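You operate a simulated robot arm through the tools that you are given. There is no shell and no other tool. Be economical: measure what you need, move in short steps, check, and stop when the job is done.

Carry out the task below with a simulated robot arm. There is one attempt and no reset: what you move stays moved.

TASK
Press the blue mist button three times.
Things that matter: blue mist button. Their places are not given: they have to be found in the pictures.

It is judged by the outcome, as a careful person would: the job done as asked, and still so three seconds after it is handed in. It fails if anything else is knocked over, pushed out of place, dropped, spilled or broken.

THE ROBOT
A 6-joint arm with a two-finger parallel gripper, fixed in place. Base frame: the origin is at the foot of the arm, x ahead of it, y to its left, z up. Lengths are in m, angles in degrees, forces in N, time in s.
Its first joint turns from -66.0 to 66.0 degrees. Payload 2.9 kg.
Tool frame: the origin (TCP) lies between the finger pads and is the grasp point; the fingertips stand 0.03 m ahead of it; z points along the fingers, y is the line along which they close. The gripper opens to 0.11 m. The fingers are 0.02 m wide and 0.01 m thick; the gripper's body (0.048 by 0.112 m) begins 0.055 m behind the TCP.
Orientation is that of the tool frame in the base frame, as a unit quaternion [w, x, y, z]. With the fingers straight down and closing along the base's y, the tool's x points along the base's -x, its y along +y and its z along -z.

THE INTERFACE
- The arm moves only by the tool jog_arm. Its argument "moves" is one flat list of numbers, 7 for each row, row after row: the gripper command, from -1 (fully open) to 1 (shut), values between in proportion, then the shift along the tool's x, y, z in units of 250 mm (1.0 is 250 mm), then the turn, a rotation vector about the tool's x, y, z in units of 120 degrees (1.0 is 120 degrees). In form: [fingers, tx, ty, tz, ax, ay, az, fingers, tx, ty, tz, ax, ay, az, ...]. A call has 1 to 20 rows; each row is the pose to reach, as a shift and turn from the pose commanded when the call began, along the tool's axes at that moment. A call with a number of a shift or a turn outside -1 to 1 is refused whole. A row lasts 0.2 s, in which the tool goes at most 0.05 m and 8.6 degrees; a call with a longer step from one row to the next is refused whole, and so is a gripper value outside its range. A pose out of reach is approached as far as the arm can. The call stops where the force on the tool passes 40 N (or 10 N more than at its start, if that is more) or the arm is blocked; 0.2 s more then pass. The fingers move at their own pace (about 0.108 m/s each) and stop on an object; they squeeze with about 42 N. The grip force told is the motor's: it shows also when the fingers shut on nothing. Time passes only in rows, and 0.2 s behind the last, so rows that repeat a pose let the fingers close. It gives the time, the measured TCP pose, the force on the tool (base axes), the opening and the grip force at its end, in the units of the frame above (readings bear some noise), and new pictures: "pictures" is both (left out), scene, wrist or none.
- Cameras (640 x 400 px; columns grow to the right, rows downward): "scene" is fixed at [0.0593, 0.4154, 1.4102]; the picture's right is [-0.91, -0.42, 0.00], its down [-0.13, 0.29, -0.95] and it looks along [0.40, -0.86, -0.32] (base axes); focal length 375 px, centre (320, 200). "wrist" rides on the gripper at [-0.036, 0, -0.057] in the tool frame; the picture's right is [0.00, -1.00, 0.00], its down [0.97, 0.00, -0.24] and it looks along [0.24, 0.00, 0.97] (tool axes); focal length 218 px, centre (320, 200).
- measure_at(camera, pixels): for up to 12 pixels [column, row] of the newest picture of that camera ("zoom" is the newest enlarged one), the place [x, y, z] in the base frame of the surface seen there, good to about 0.002 m. No time passes.
- enlarge(camera, box): a new picture of the part [left, top, right, bottom] of that camera's present view, enlarged. No time passes.
- hand_in(): hands the job in; it is judged then, once.

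Work in short steps. Measure before you move; look again where a grasp or a placing could have gone wrong, and mend it. You have 60 turns and 100 pictures in all, the two below and enlarged ones among them. Open the gripper and draw the arm clear of the work before you hand the job in, unless the task says otherwise; then end with one line.

The tools are called after "Emit:" as a command line: name --argument value ..., lists and objects as JSON in quotes. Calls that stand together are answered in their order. jog_arm: Moves the arm, as the interface text tells. Its arguments: {"type":"object","properties":{"moves":{"type":"array","items":{"type":"number"}},"pictures":{"type":"string","enum":["both","scene","wrist","none"]}},"required":["moves"]} The other tools are called the same way: measure_at (camera, pixels) gives the place of the surface under pixels of a picture; enlarge (camera, box) takes an enlarged picture of a part of a camera's view; hand_in () hands the job in.

At the start:

```text
clock: 0.0
tool_pos: [0.3826, -0.2516, 1.2441]
ee_rot: [0.0, -0.001, 1.0, 0.0]
contact_force: [0.8, -0.8, -0.4]
gripper_width: 0.11
gripper_force: 0.1
```

scene: 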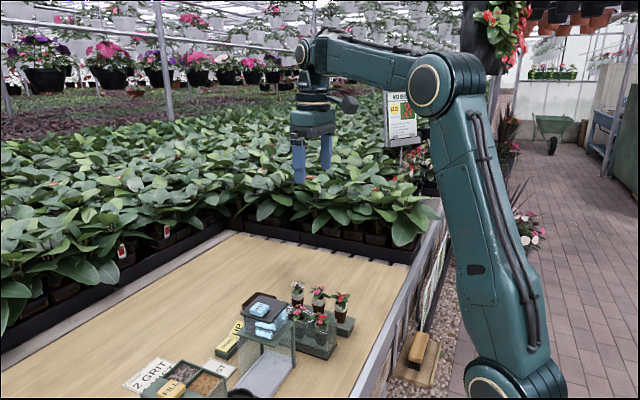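
wrist: 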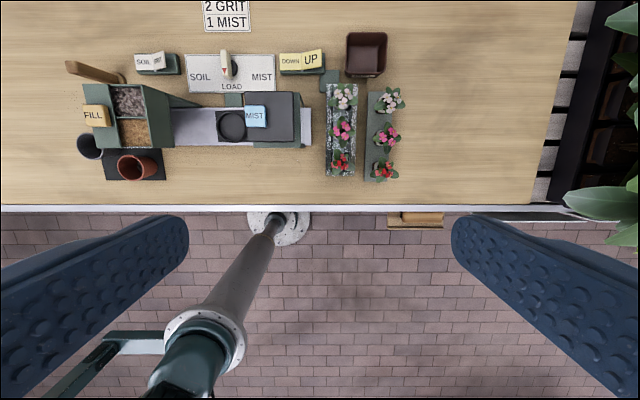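

The wrist picture shows the blue MIST button near (256,116). I enlarge and measure there.

Emit:
enlarge --camera "wrist" --box '[60, 0, 420, 210]'

Emit:
enlarge --camera "scene" --box '[120, 270, 360, 400]'

Emit:
measure_at --camera "wrist" --pixels '[[256, 116], [248, 108], [265, 108], [248, 124], [265, 124], [280, 116], [232, 125], [228, 65], [310, 60], [343, 130], [305, 110], [190, 125]]'

```text
1.78 times, centred on (240, 105) of wrist
```

zoom: 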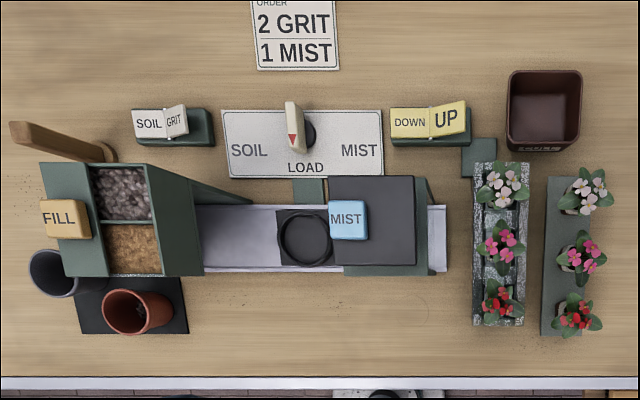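

```text
2.67 times, centred on (240, 335) of scene
```

zoom: 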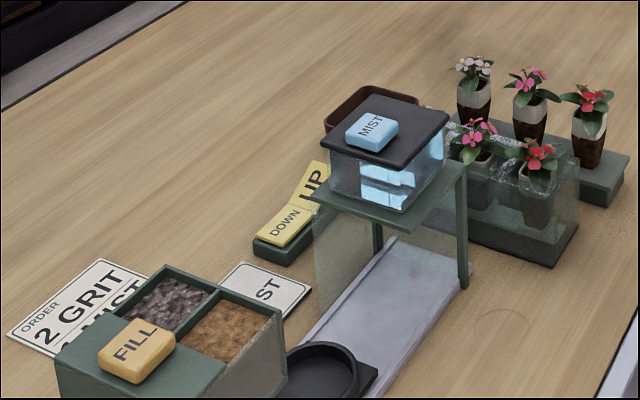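

```text
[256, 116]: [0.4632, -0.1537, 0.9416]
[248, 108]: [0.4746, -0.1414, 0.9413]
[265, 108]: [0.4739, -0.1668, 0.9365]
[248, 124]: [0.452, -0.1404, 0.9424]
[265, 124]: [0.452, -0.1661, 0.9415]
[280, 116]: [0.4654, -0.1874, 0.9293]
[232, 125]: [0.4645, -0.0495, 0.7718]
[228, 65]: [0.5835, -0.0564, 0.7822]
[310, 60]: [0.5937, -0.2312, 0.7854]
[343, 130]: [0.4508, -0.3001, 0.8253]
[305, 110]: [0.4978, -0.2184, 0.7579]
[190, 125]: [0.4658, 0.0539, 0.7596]
```

Both views show the button on top of the mist tank. I cross-check its height with the scene zoom.

Emit:
measure_at --camera "zoom" --pixels '[[372, 132], [352, 136], [378, 116], [394, 128], [372, 147], [420, 125], [400, 100], [200, 150], [385, 265], [474, 62], [350, 100]]'

Emit:
measure_at --camera "wrist" --pixels '[[450, 60], [250, 115], [262, 115], [365, 50]]'

```text
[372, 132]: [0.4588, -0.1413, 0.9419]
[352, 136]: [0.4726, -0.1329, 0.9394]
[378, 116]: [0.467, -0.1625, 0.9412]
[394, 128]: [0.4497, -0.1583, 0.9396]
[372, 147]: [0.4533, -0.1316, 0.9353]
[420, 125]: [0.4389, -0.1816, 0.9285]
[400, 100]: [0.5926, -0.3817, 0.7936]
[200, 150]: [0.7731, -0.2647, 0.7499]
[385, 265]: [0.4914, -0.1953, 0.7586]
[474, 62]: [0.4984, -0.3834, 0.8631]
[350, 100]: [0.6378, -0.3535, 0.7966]
```

```text
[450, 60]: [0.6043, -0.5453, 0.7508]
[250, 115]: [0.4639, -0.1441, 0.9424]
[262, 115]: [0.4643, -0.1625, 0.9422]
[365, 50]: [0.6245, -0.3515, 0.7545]
```

Button top is z≈0.942, centre (0.463, -0.151). I shut the fingers, go over it, and come down to a TCP of 1.03 (tips about 6 cm above).

Emit:
jog_arm --moves '[1, -0.08, 0.1, 0, 0, 0, 0, 1, -0.16, 0.2, 0, 0, 0, 0, 1, -0.24, 0.3, 0, 0, 0, 0, 1, -0.322, 0.402, 0, 0, 0, 0, 1, -0.322, 0.402, 0.17, 0, 0, 0, 1, -0.322, 0.402, 0.34, 0, 0, 0, 1, -0.322, 0.402, 0.51, 0, 0, 0, 1, -0.322, 0.402, 0.68, 0, 0, 0, 1, -0.322, 0.402, 0.856, 0, 0, 0, 1, -0.322, 0.402, 0.856, 0, 0, 0, 1, -0.322, 0.402, 0.856, 0, 0, 0]'

```text
clock: 2.4
tool_pos: [0.4653, -0.1472, 1.0278]
ee_rot: [-0.001, 0.0, 1.0, 0.0]
contact_force: [-0.1, -0.6, 0.0]
gripper_width: 0.0002
gripper_force: 37.9
```

scene: 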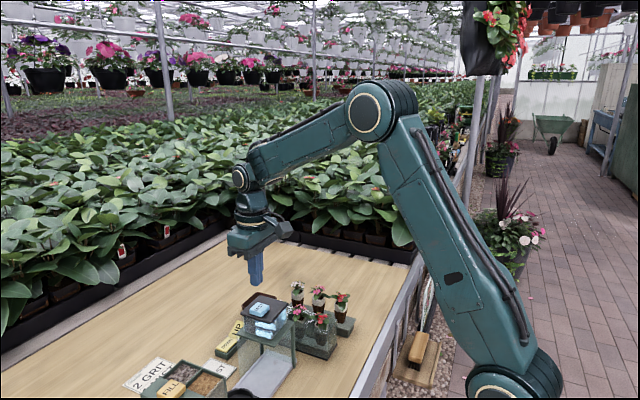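
wrist: 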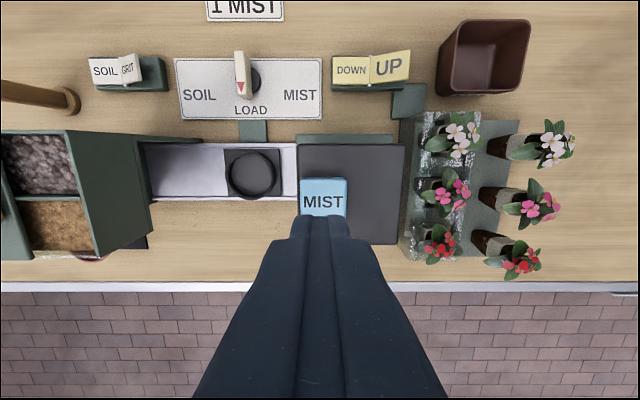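

Aligned: the fingers are over the button at (323,202). I come down to just above it and then press slowly, to feel its travel.

Emit:
jog_arm --moves '[1, 0, 0, 0.1, 0, 0, 0, 1, 0, 0, 0.19, 0, 0, 0, 1, 0, 0, 0.21, 0, 0, 0, 1, 0, 0, 0.22, 0, 0, 0, 1, 0, 0, 0.228, 0, 0, 0, 1, 0, 0, 0.236, 0, 0, 0, 1, 0, 0, 0.236, 0, 0, 0]'

```text
clock: 4.0
tool_pos: [0.4637, -0.1497, 0.9703]
ee_rot: [0.0, -0.001, 1.0, 0.0]
contact_force: [0.5, -0.3, 0.3]
gripper_width: 0.0001
gripper_force: 37.4
```

scene: 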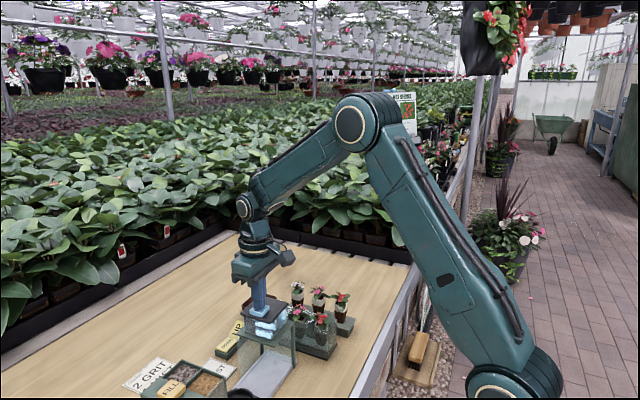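
wrist: 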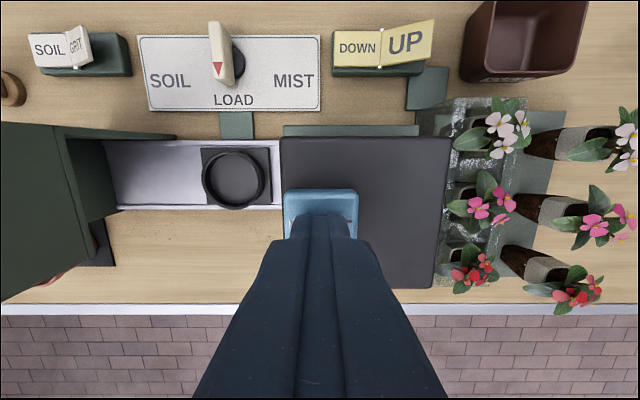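

The tips are about at the button's face with no force yet. I press on in 1 mm steps.

Emit:
jog_arm --moves '[1, 0, 0, 0.004, 0, 0, 0, 1, 0, 0, 0.008, 0, 0, 0, 1, 0, 0, 0.012, 0, 0, 0, 1, 0, 0, 0.016, 0, 0, 0]' --pictures "wrist"

```text
clock: 5.0
tool_pos: [0.4642, -0.1487, 0.9679]
ee_rot: [0.0, 0.0, 1.0, -0.001]
contact_force: [0.2, 0.6, 1.9]
gripper_width: 0.0
gripper_force: 37.6
```

wrist: 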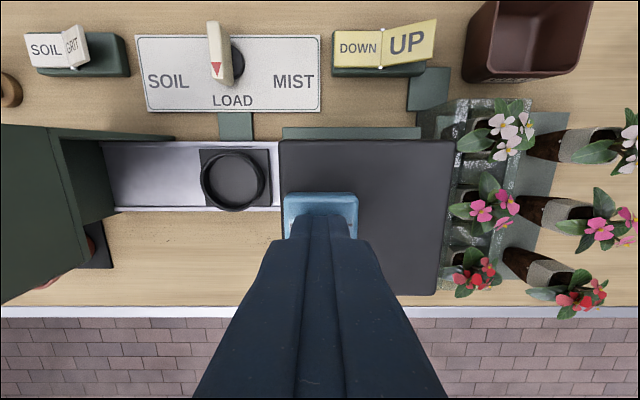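

Contact shows (about 2 N). I press on in small steps to find the bottom.

Emit:
jog_arm --moves '[1, 0, 0, 0.004, 0, 0, 0, 1, 0, 0, 0.008, 0, 0, 0, 1, 0, 0, 0.012, 0, 0, 0]' --pictures "wrist"

```text
clock: 5.8
tool_pos: [0.4629, -0.1498, 0.9652]
ee_rot: [0.0, 0.0, 1.0, 0.001]
contact_force: [2.0, 1.7, 5.6]
gripper_width: 0.0001
gripper_force: 38.3
```

wrist: 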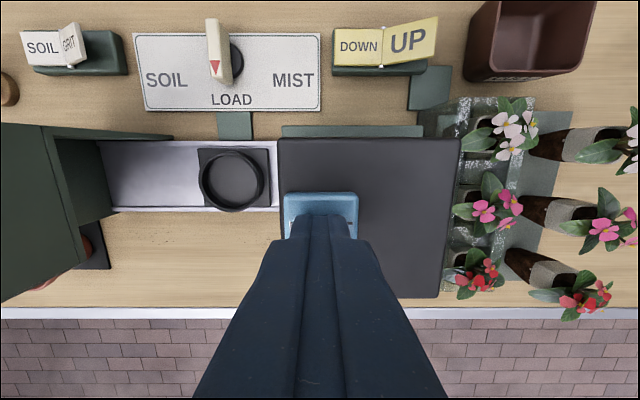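

The spring force rises (5.6 N), so the button is moving. I go on.

Emit:
jog_arm --moves '[1, 0, 0, 0.004, 0, 0, 0, 1, 0, 0, 0.008, 0, 0, 0, 1, 0, 0, 0.012, 0, 0, 0]'

```text
clock: 6.6
tool_pos: [0.4628, -0.1494, 0.9629]
ee_rot: [0.0, -0.001, 1.0, 0.001]
contact_force: [-6.7, 6.7, 22.5]
gripper_width: 0.0
gripper_force: 37.0
```

scene: 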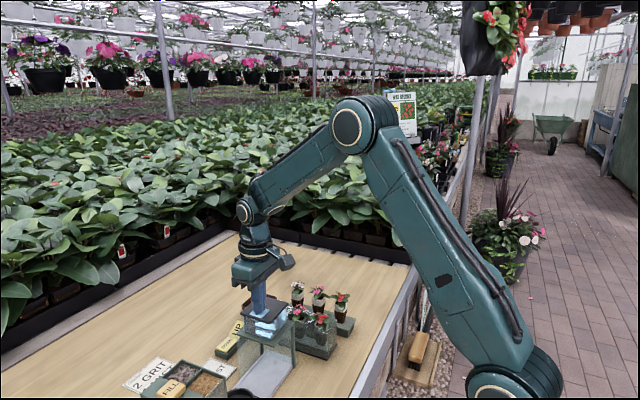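
wrist: 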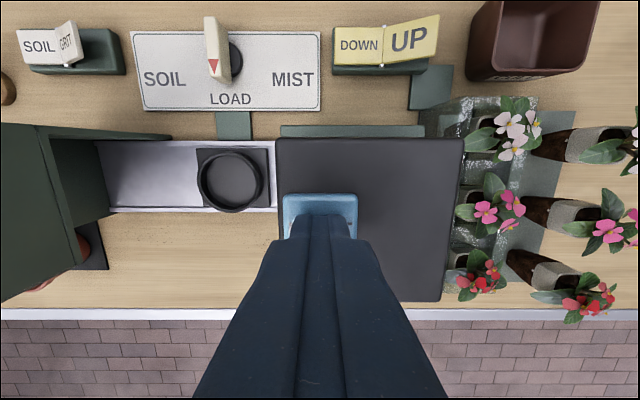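

The force jumped to 22.5 N, so the button is at its stop: press one. I lift 3 cm to release it and look for evidence.

Emit:
jog_arm --moves '[1, 0, 0, -0.04, 0, 0, 0, 1, 0, 0, -0.12, 0, 0, 0, 1, 0, 0, -0.12, 0, 0, 0]'

Emit:
enlarge --camera "scene" --box '[180, 260, 360, 390]'

```text
clock: 7.4
tool_pos: [0.4617, -0.1519, 0.991]
ee_rot: [0.0, 0.0, 1.0, 0.0]
contact_force: [0.2, 0.5, -0.2]
gripper_width: 0.0
gripper_force: 37.5
```

scene: 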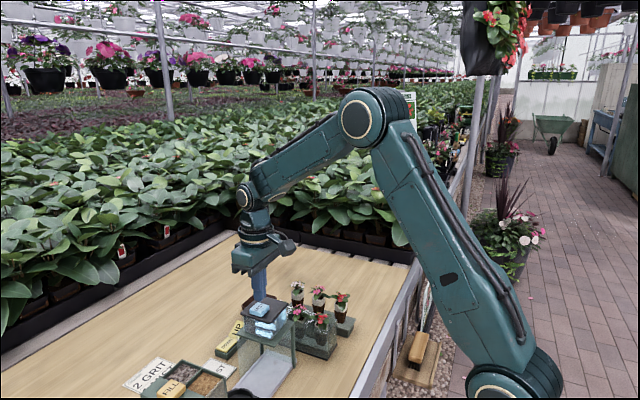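
wrist: 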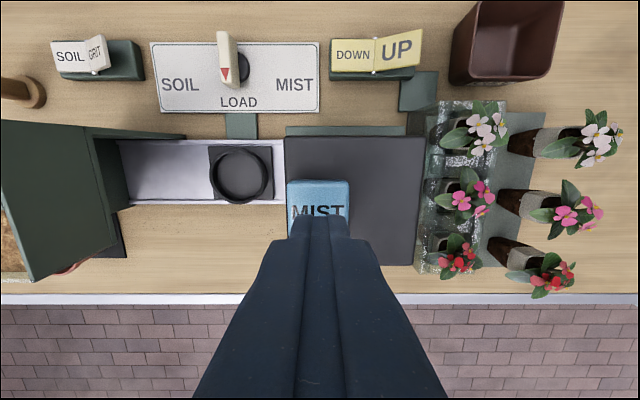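

```text
3.08 times, centred on (270, 325) of scene
```

zoom: 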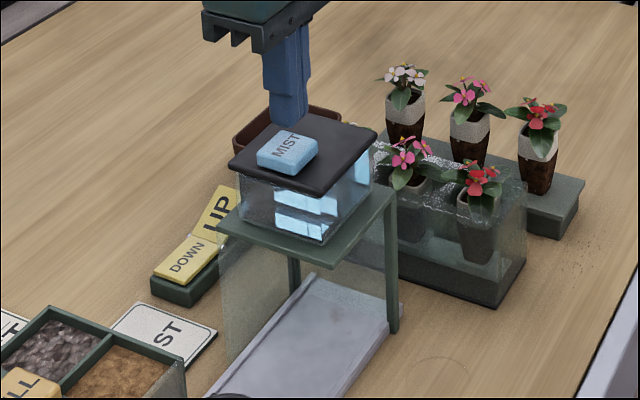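

The button came back up. I make press two to the same depth, and look while it is held.

Emit:
jog_arm --moves '[1, 0, 0, 0.05, 0, 0, 0, 1, 0, 0, 0.09, 0, 0, 0, 1, 0, 0, 0.105, 0, 0, 0, 1, 0, 0, 0.115, 0, 0, 0, 1, 0, 0, 0.12, 0, 0, 0, 1, 0, 0, 0.12, 0, 0, 0]' --pictures "none"

Emit:
enlarge --camera "scene" --box '[180, 260, 360, 390]'

```text
clock: 8.8
tool_pos: [0.4635, -0.1494, 0.963]
ee_rot: [0.001, 0.0, 1.0, 0.0]
contact_force: [-4.4, 2.2, 18.5]
gripper_width: 0.0
gripper_force: 38.2
```

```text
3.08 times, centred on (270, 325) of scene
```

zoom: 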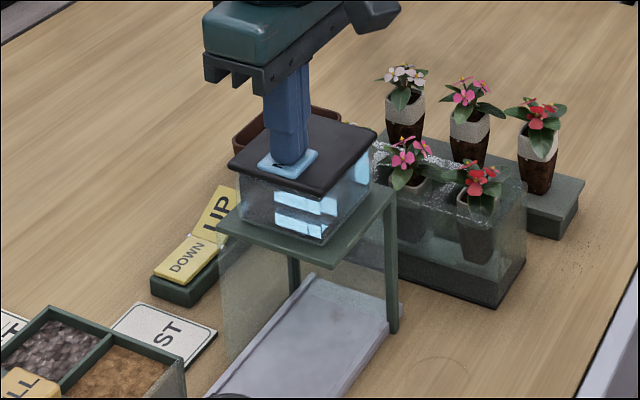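

The held button is nearly flush with the lid (18.5 N), the same as the first time: press two. I release it fully.

Emit:
jog_arm --moves '[1, 0, 0, -0.04, 0, 0, 0, 1, 0, 0, -0.12, 0, 0, 0, 1, 0, 0, -0.12, 0, 0, 0]' --pictures "wrist"

```text
clock: 9.6
tool_pos: [0.4614, -0.1486, 0.991]
ee_rot: [0.0, 0.0, 1.0, 0.0]
contact_force: [1.1, 0.0, -0.2]
gripper_width: 0.0
gripper_force: 37.9
```

wrist: 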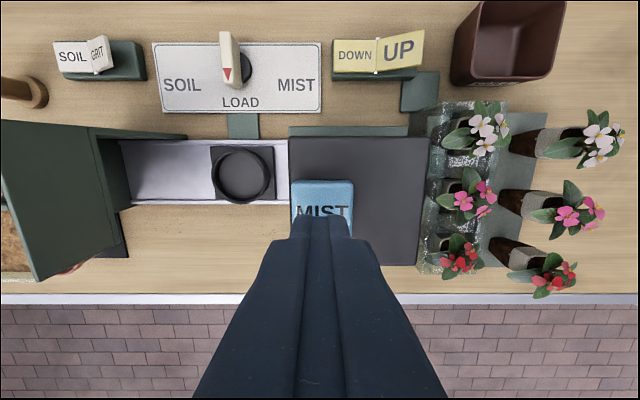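

The button is up again. Press three, to the same depth.

Emit:
jog_arm --moves '[1, 0, 0, 0.05, 0, 0, 0, 1, 0, 0, 0.09, 0, 0, 0, 1, 0, 0, 0.105, 0, 0, 0, 1, 0, 0, 0.115, 0, 0, 0, 1, 0, 0, 0.12, 0, 0, 0, 1, 0, 0, 0.12, 0, 0, 0]' --pictures "scene"

```text
clock: 11.0
tool_pos: [0.4627, -0.1511, 0.963]
ee_rot: [0.002, 0.0, 1.0, -0.001]
contact_force: [0.6, 4.0, 14.0]
gripper_width: 0.0
gripper_force: 38.0
```

scene: 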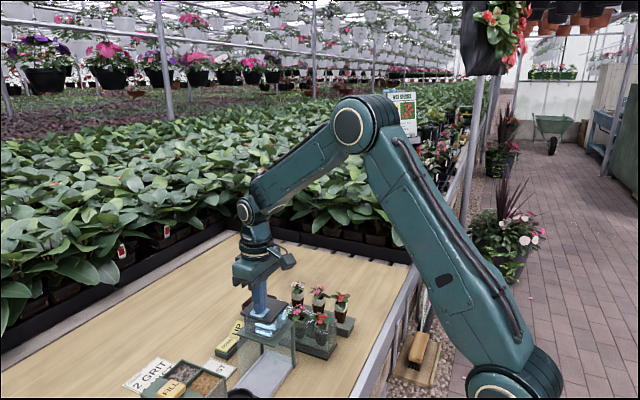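

14 N is a little less than before, so without releasing I push 0.75 mm deeper to make sure it is at the stop.

Emit:
jog_arm --moves '[1, 0, 0, 0.002, 0, 0, 0, 1, 0, 0, 0.003, 0, 0, 0]' --pictures "none"

```text
clock: 11.6
tool_pos: [0.4632, -0.1515, 0.9604]
ee_rot: [0.001, 0.001, 1.0, -0.001]
contact_force: [-6.2, -0.5, 22.9]
gripper_width: 0.0001
gripper_force: 37.7
```

Pressed to the stop at 22.9 N: press three. I now release, rise well clear and open the gripper.

Emit:
jog_arm --moves '[1, 0, 0, -0.04, 0, 0, 0, 1, 0, 0, -0.2, 0, 0, 0, 1, 0, 0, -0.39, 0, 0, 0, 1, 0, 0, -0.58, 0, 0, 0, 1, 0, 0, -0.77, 0, 0, 0, -1, 0, 0, -0.95, 0, 0, 0, -1, 0, 0, -0.95, 0, 0, 0, -1, 0, 0, -0.95, 0, 0, 0, -1, 0, 0, -0.95, 0, 0, 0]'

Emit:
enlarge --camera "scene" --box '[180, 260, 360, 390]'

```text
clock: 13.6
tool_pos: [0.4643, -0.1507, 1.1994]
ee_rot: [-0.001, 0.0, 1.0, -0.001]
contact_force: [-0.3, 1.1, 0.3]
gripper_width: 0.11
gripper_force: 0.0
```

scene: 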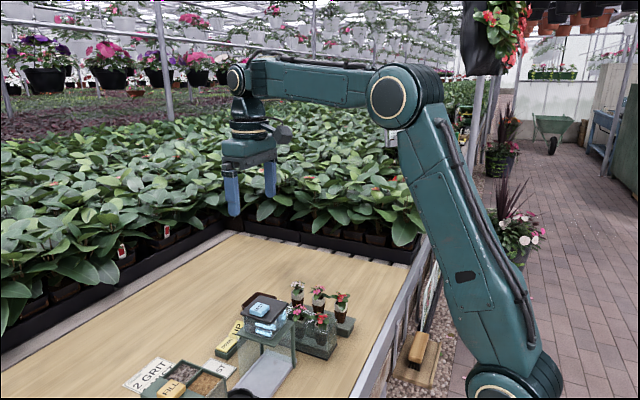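
wrist: 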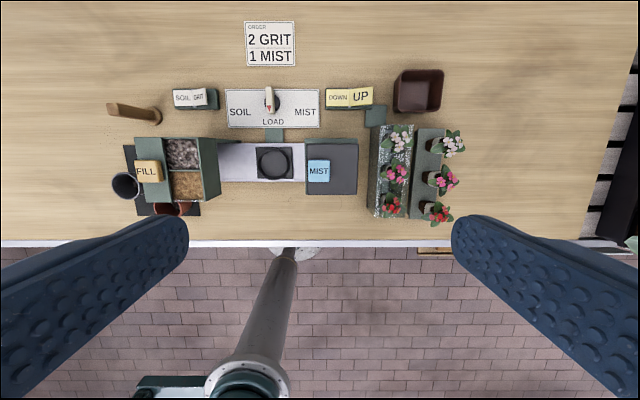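

```text
3.08 times, centred on (270, 325) of scene
```

zoom: 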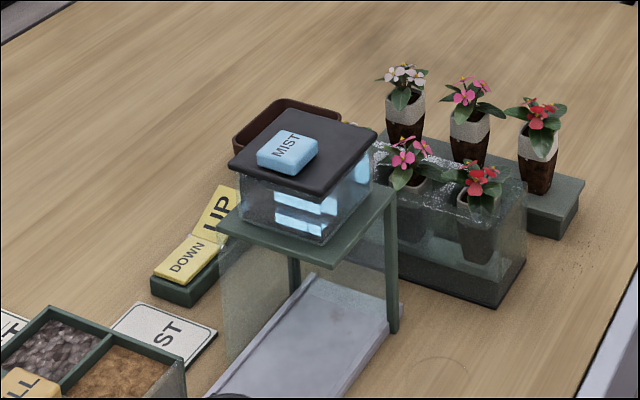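

The button is up, nothing else has moved, and the arm is clear with the gripper open. I hand in.

Emit:
hand_in

```text
The job is handed in.
```

I pressed the blue mist button three times, each time down to what felt like its stop and fully released afterwards; no visible mist confirmed the presses, and nothing else was disturbed.
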